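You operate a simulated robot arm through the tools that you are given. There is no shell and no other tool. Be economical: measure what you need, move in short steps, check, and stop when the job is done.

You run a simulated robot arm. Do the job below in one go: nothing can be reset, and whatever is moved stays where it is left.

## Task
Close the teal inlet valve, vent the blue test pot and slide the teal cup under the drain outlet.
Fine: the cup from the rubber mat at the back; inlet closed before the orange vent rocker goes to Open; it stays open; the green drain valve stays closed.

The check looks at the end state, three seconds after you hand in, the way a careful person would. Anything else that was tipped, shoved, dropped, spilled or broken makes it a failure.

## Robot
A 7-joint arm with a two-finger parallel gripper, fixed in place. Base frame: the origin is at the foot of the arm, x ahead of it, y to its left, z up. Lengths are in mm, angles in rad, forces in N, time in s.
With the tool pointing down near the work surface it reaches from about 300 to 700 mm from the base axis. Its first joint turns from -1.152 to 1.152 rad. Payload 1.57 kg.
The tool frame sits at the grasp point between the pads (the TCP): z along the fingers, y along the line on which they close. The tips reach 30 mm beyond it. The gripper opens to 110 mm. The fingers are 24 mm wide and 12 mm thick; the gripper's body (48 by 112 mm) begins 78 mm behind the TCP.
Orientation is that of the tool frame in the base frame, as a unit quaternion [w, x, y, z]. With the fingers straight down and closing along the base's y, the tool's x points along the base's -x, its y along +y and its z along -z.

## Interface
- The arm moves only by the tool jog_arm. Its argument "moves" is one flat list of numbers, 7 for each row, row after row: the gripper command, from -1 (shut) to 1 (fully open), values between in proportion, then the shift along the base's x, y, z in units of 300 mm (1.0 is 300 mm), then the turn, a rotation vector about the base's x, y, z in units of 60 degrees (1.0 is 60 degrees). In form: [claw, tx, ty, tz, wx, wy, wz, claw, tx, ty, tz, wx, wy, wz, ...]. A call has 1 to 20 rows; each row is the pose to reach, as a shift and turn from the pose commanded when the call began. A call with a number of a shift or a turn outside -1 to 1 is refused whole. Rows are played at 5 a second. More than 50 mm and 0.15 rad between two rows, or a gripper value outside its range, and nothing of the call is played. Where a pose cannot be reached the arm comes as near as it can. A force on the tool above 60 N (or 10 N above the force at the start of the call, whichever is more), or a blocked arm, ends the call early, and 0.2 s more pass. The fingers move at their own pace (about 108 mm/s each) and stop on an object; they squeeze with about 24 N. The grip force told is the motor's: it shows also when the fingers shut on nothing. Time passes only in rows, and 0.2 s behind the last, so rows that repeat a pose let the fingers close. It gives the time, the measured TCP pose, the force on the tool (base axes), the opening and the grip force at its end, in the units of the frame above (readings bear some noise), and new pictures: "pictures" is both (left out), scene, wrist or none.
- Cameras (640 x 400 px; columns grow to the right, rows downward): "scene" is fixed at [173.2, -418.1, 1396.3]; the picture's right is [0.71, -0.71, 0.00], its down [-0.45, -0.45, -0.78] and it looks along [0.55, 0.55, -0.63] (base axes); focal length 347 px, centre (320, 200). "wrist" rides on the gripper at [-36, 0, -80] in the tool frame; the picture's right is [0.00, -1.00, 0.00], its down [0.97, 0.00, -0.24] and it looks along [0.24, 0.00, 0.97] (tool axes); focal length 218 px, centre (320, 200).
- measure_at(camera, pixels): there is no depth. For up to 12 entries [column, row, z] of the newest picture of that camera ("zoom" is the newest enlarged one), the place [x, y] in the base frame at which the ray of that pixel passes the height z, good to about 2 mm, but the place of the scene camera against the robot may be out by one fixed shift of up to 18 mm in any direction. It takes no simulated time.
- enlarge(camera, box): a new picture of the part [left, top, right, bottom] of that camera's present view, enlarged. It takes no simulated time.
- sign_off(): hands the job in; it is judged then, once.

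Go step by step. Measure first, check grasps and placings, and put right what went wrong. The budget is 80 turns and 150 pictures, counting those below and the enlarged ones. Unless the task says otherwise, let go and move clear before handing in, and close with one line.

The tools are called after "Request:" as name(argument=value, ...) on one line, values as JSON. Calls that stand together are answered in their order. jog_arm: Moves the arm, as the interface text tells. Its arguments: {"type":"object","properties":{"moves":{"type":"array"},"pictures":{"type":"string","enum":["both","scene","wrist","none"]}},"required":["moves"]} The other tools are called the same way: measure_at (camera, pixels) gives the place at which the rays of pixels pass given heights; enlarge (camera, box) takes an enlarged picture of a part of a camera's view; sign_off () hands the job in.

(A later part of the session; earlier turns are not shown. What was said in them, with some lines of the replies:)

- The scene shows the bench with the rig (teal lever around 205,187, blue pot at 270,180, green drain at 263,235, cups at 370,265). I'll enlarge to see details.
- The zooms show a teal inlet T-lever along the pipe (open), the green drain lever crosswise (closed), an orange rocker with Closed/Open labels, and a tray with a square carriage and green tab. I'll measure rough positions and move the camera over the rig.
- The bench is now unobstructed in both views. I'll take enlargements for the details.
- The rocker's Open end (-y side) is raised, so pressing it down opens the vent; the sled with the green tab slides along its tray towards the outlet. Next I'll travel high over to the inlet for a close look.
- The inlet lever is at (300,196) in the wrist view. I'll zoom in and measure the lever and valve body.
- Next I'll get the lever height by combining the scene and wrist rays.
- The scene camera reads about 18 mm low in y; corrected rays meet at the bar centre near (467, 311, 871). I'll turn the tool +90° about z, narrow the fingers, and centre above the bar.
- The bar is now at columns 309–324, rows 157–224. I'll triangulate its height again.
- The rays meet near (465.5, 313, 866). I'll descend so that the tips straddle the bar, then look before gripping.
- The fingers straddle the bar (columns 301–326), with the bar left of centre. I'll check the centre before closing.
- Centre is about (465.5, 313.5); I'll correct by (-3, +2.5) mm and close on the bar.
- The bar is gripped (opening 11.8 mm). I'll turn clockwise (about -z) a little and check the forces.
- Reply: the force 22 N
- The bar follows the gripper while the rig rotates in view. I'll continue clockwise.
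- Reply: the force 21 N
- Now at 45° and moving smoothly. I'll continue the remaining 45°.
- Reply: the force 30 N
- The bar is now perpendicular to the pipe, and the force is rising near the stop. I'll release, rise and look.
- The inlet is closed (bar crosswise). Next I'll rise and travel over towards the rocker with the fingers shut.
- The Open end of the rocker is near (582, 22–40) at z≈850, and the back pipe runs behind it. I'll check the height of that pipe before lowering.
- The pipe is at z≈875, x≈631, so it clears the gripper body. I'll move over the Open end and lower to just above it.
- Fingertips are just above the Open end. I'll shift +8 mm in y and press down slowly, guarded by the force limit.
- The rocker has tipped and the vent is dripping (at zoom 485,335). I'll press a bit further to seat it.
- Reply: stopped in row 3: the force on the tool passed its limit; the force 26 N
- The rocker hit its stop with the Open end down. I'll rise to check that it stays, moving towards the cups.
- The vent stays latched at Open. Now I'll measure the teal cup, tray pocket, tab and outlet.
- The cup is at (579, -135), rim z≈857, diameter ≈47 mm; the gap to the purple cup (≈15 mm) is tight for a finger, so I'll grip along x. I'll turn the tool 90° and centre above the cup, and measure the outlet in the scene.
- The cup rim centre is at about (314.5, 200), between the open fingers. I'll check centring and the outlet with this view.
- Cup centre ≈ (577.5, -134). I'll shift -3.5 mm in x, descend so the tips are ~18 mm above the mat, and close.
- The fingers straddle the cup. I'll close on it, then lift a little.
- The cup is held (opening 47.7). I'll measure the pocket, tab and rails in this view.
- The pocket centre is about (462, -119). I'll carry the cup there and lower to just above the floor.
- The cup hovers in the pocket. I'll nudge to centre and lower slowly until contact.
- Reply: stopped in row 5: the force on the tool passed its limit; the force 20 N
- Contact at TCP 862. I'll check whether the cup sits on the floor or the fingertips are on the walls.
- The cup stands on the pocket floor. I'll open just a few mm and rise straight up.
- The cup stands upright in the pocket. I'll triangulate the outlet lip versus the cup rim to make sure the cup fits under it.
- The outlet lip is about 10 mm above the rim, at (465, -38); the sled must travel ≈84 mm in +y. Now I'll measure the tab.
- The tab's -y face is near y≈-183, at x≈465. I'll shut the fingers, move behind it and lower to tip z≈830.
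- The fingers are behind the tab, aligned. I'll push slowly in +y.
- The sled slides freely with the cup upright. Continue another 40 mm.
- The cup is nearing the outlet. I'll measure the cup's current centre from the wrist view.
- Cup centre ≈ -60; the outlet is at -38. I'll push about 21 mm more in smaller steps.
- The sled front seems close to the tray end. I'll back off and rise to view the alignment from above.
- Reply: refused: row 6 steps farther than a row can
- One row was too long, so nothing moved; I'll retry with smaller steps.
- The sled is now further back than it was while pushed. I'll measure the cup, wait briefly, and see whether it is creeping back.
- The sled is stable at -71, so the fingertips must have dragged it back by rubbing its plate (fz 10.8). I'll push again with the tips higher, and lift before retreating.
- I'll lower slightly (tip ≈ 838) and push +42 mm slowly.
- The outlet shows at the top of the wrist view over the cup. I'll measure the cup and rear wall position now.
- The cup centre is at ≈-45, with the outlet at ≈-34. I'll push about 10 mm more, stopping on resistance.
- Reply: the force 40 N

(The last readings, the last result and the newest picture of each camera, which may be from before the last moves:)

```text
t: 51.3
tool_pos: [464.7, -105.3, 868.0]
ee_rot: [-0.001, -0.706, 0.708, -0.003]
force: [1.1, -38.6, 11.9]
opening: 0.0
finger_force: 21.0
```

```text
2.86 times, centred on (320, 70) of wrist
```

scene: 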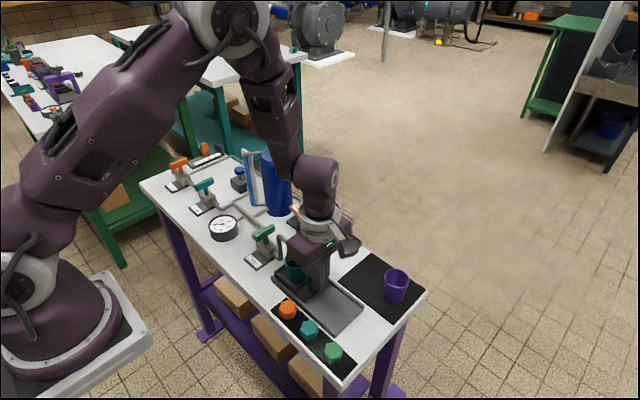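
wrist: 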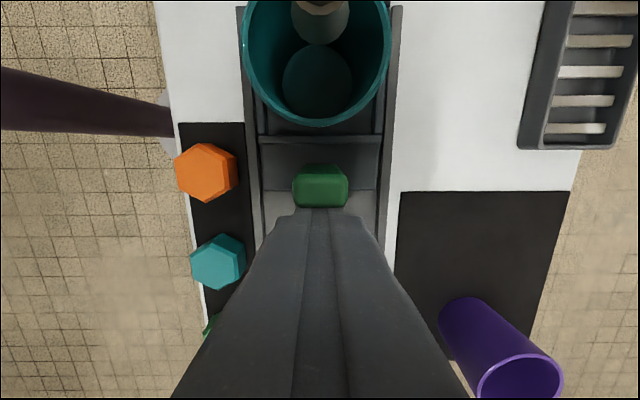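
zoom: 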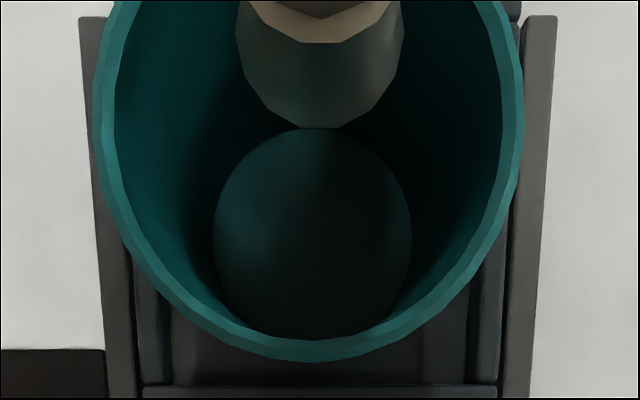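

The sled reached its end stop (fy -38.6 N), with the outlet over the cup. I'll back off a few mm slowly, rise, then inspect.

Request:
jog_arm(moves=[-1, 0, -0.01, 0.0, 0, 0, 0, -1, 0, -0.018, 0.005, 0, 0, 0, -1, 0, -0.03, 0.02, 0, 0, 0, -1, 0, -0.04, 0.1, 0, 0, 0, -1, 0, -0.04, 0.25, 0, 0, 0, -1, 0, -0.04, 0.4, 0, 0, 0, -1, 0, -0.04, 0.55, 0, 0, 0, -1, 0, -0.04, 0.55, 0, 0, 0])

Request:
enlarge(camera="scene", box=[250, 220, 350, 310])

Request:
enlarge(camera="wrist", box=[250, 60, 390, 220])

```text
t: 53.1
tool_pos: [463.7, -115.2, 1030.5]
ee_rot: [0.001, -0.707, 0.707, -0.002]
force: [-0.2, 0.2, -0.4]
opening: 0.1
finger_force: 21.1
```

scene: 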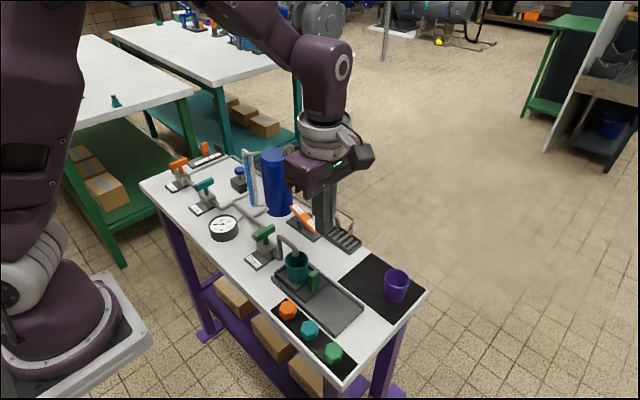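
wrist: 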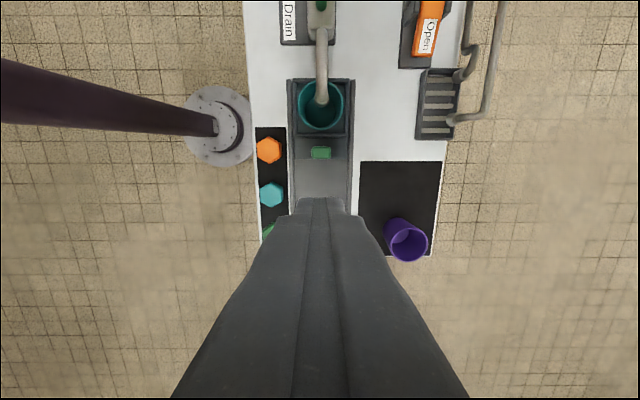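

```text
4.44 times, centred on (300, 265) of scene
```

zoom: 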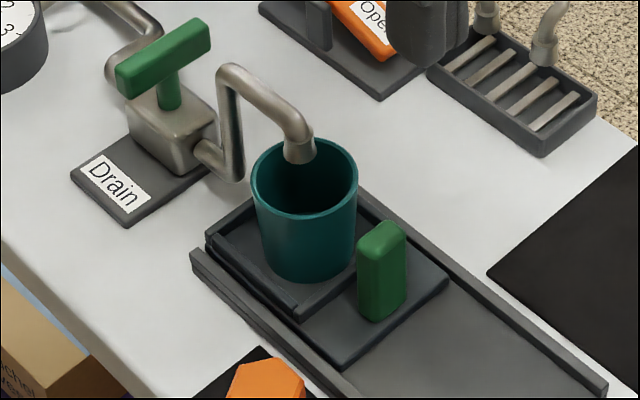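

```text
2.50 times, centred on (320, 140) of wrist
```

zoom: 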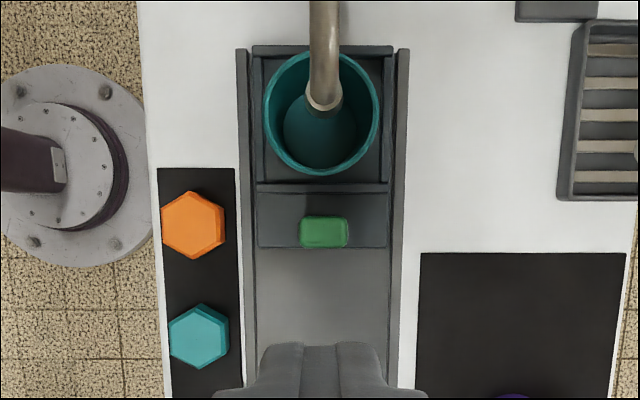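

The cup sits beneath the outlet and the sled is at its stop. Final check of the inlet, rocker and the rest.

Request:
jog_arm(moves=[-1, 0, -0.1, 0.1, 0, 0, 0, -1, 0, -0.2, 0.2, 0, 0, 0, -1, 0, -0.2, 0.3, 0, 0, 0])

Request:
enlarge(camera="scene", box=[150, 130, 350, 260])

Request:
enlarge(camera="scene", box=[250, 200, 430, 370])

```text
t: 53.9
tool_pos: [462.8, -171.4, 1121.0]
ee_rot: [-0.001, 0.707, -0.707, 0.002]
force: [-0.7, 0.0, -0.6]
opening: 0.1
finger_force: 20.6
```

scene: 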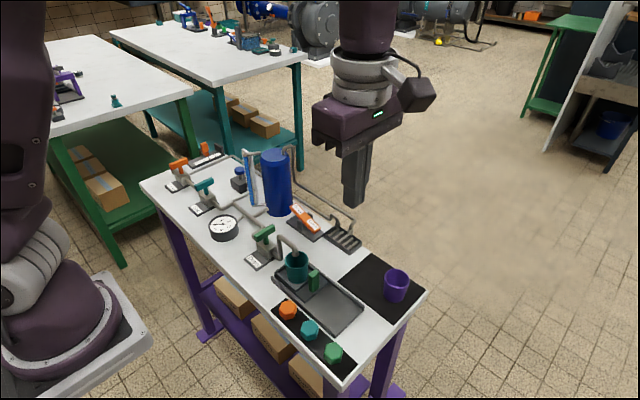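
wrist: 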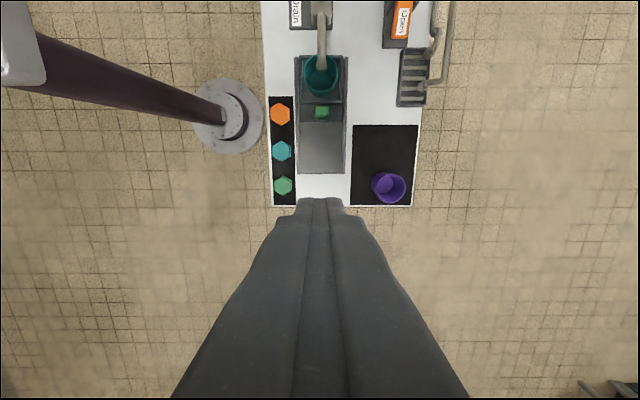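

```text
3.08 times, centred on (250, 195) of scene
```

zoom: 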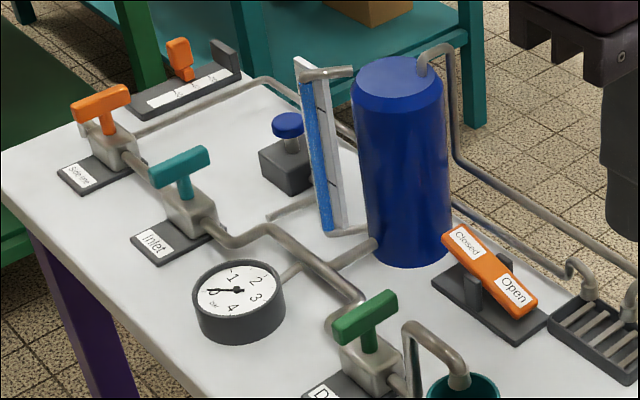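

```text
2.35 times, centred on (340, 285) of scene
```

zoom: 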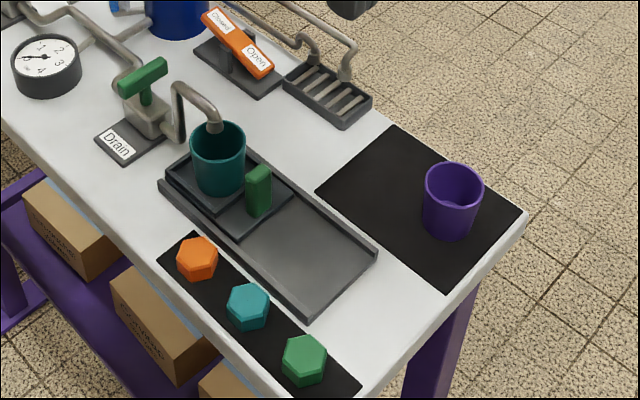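

The last pictures show the inlet lever crosswise, the rocker held at Open, the drain lever still closed, the teal cup under the outlet and everything else in place. I'm handing in.

Request:
sign_off()

```text
The job is handed in.
```

The teal inlet valve was closed first, then the orange vent rocker was set to Open and stayed there; the teal cup from the back mat is under the drain outlet, and the green drain valve stayed closed.
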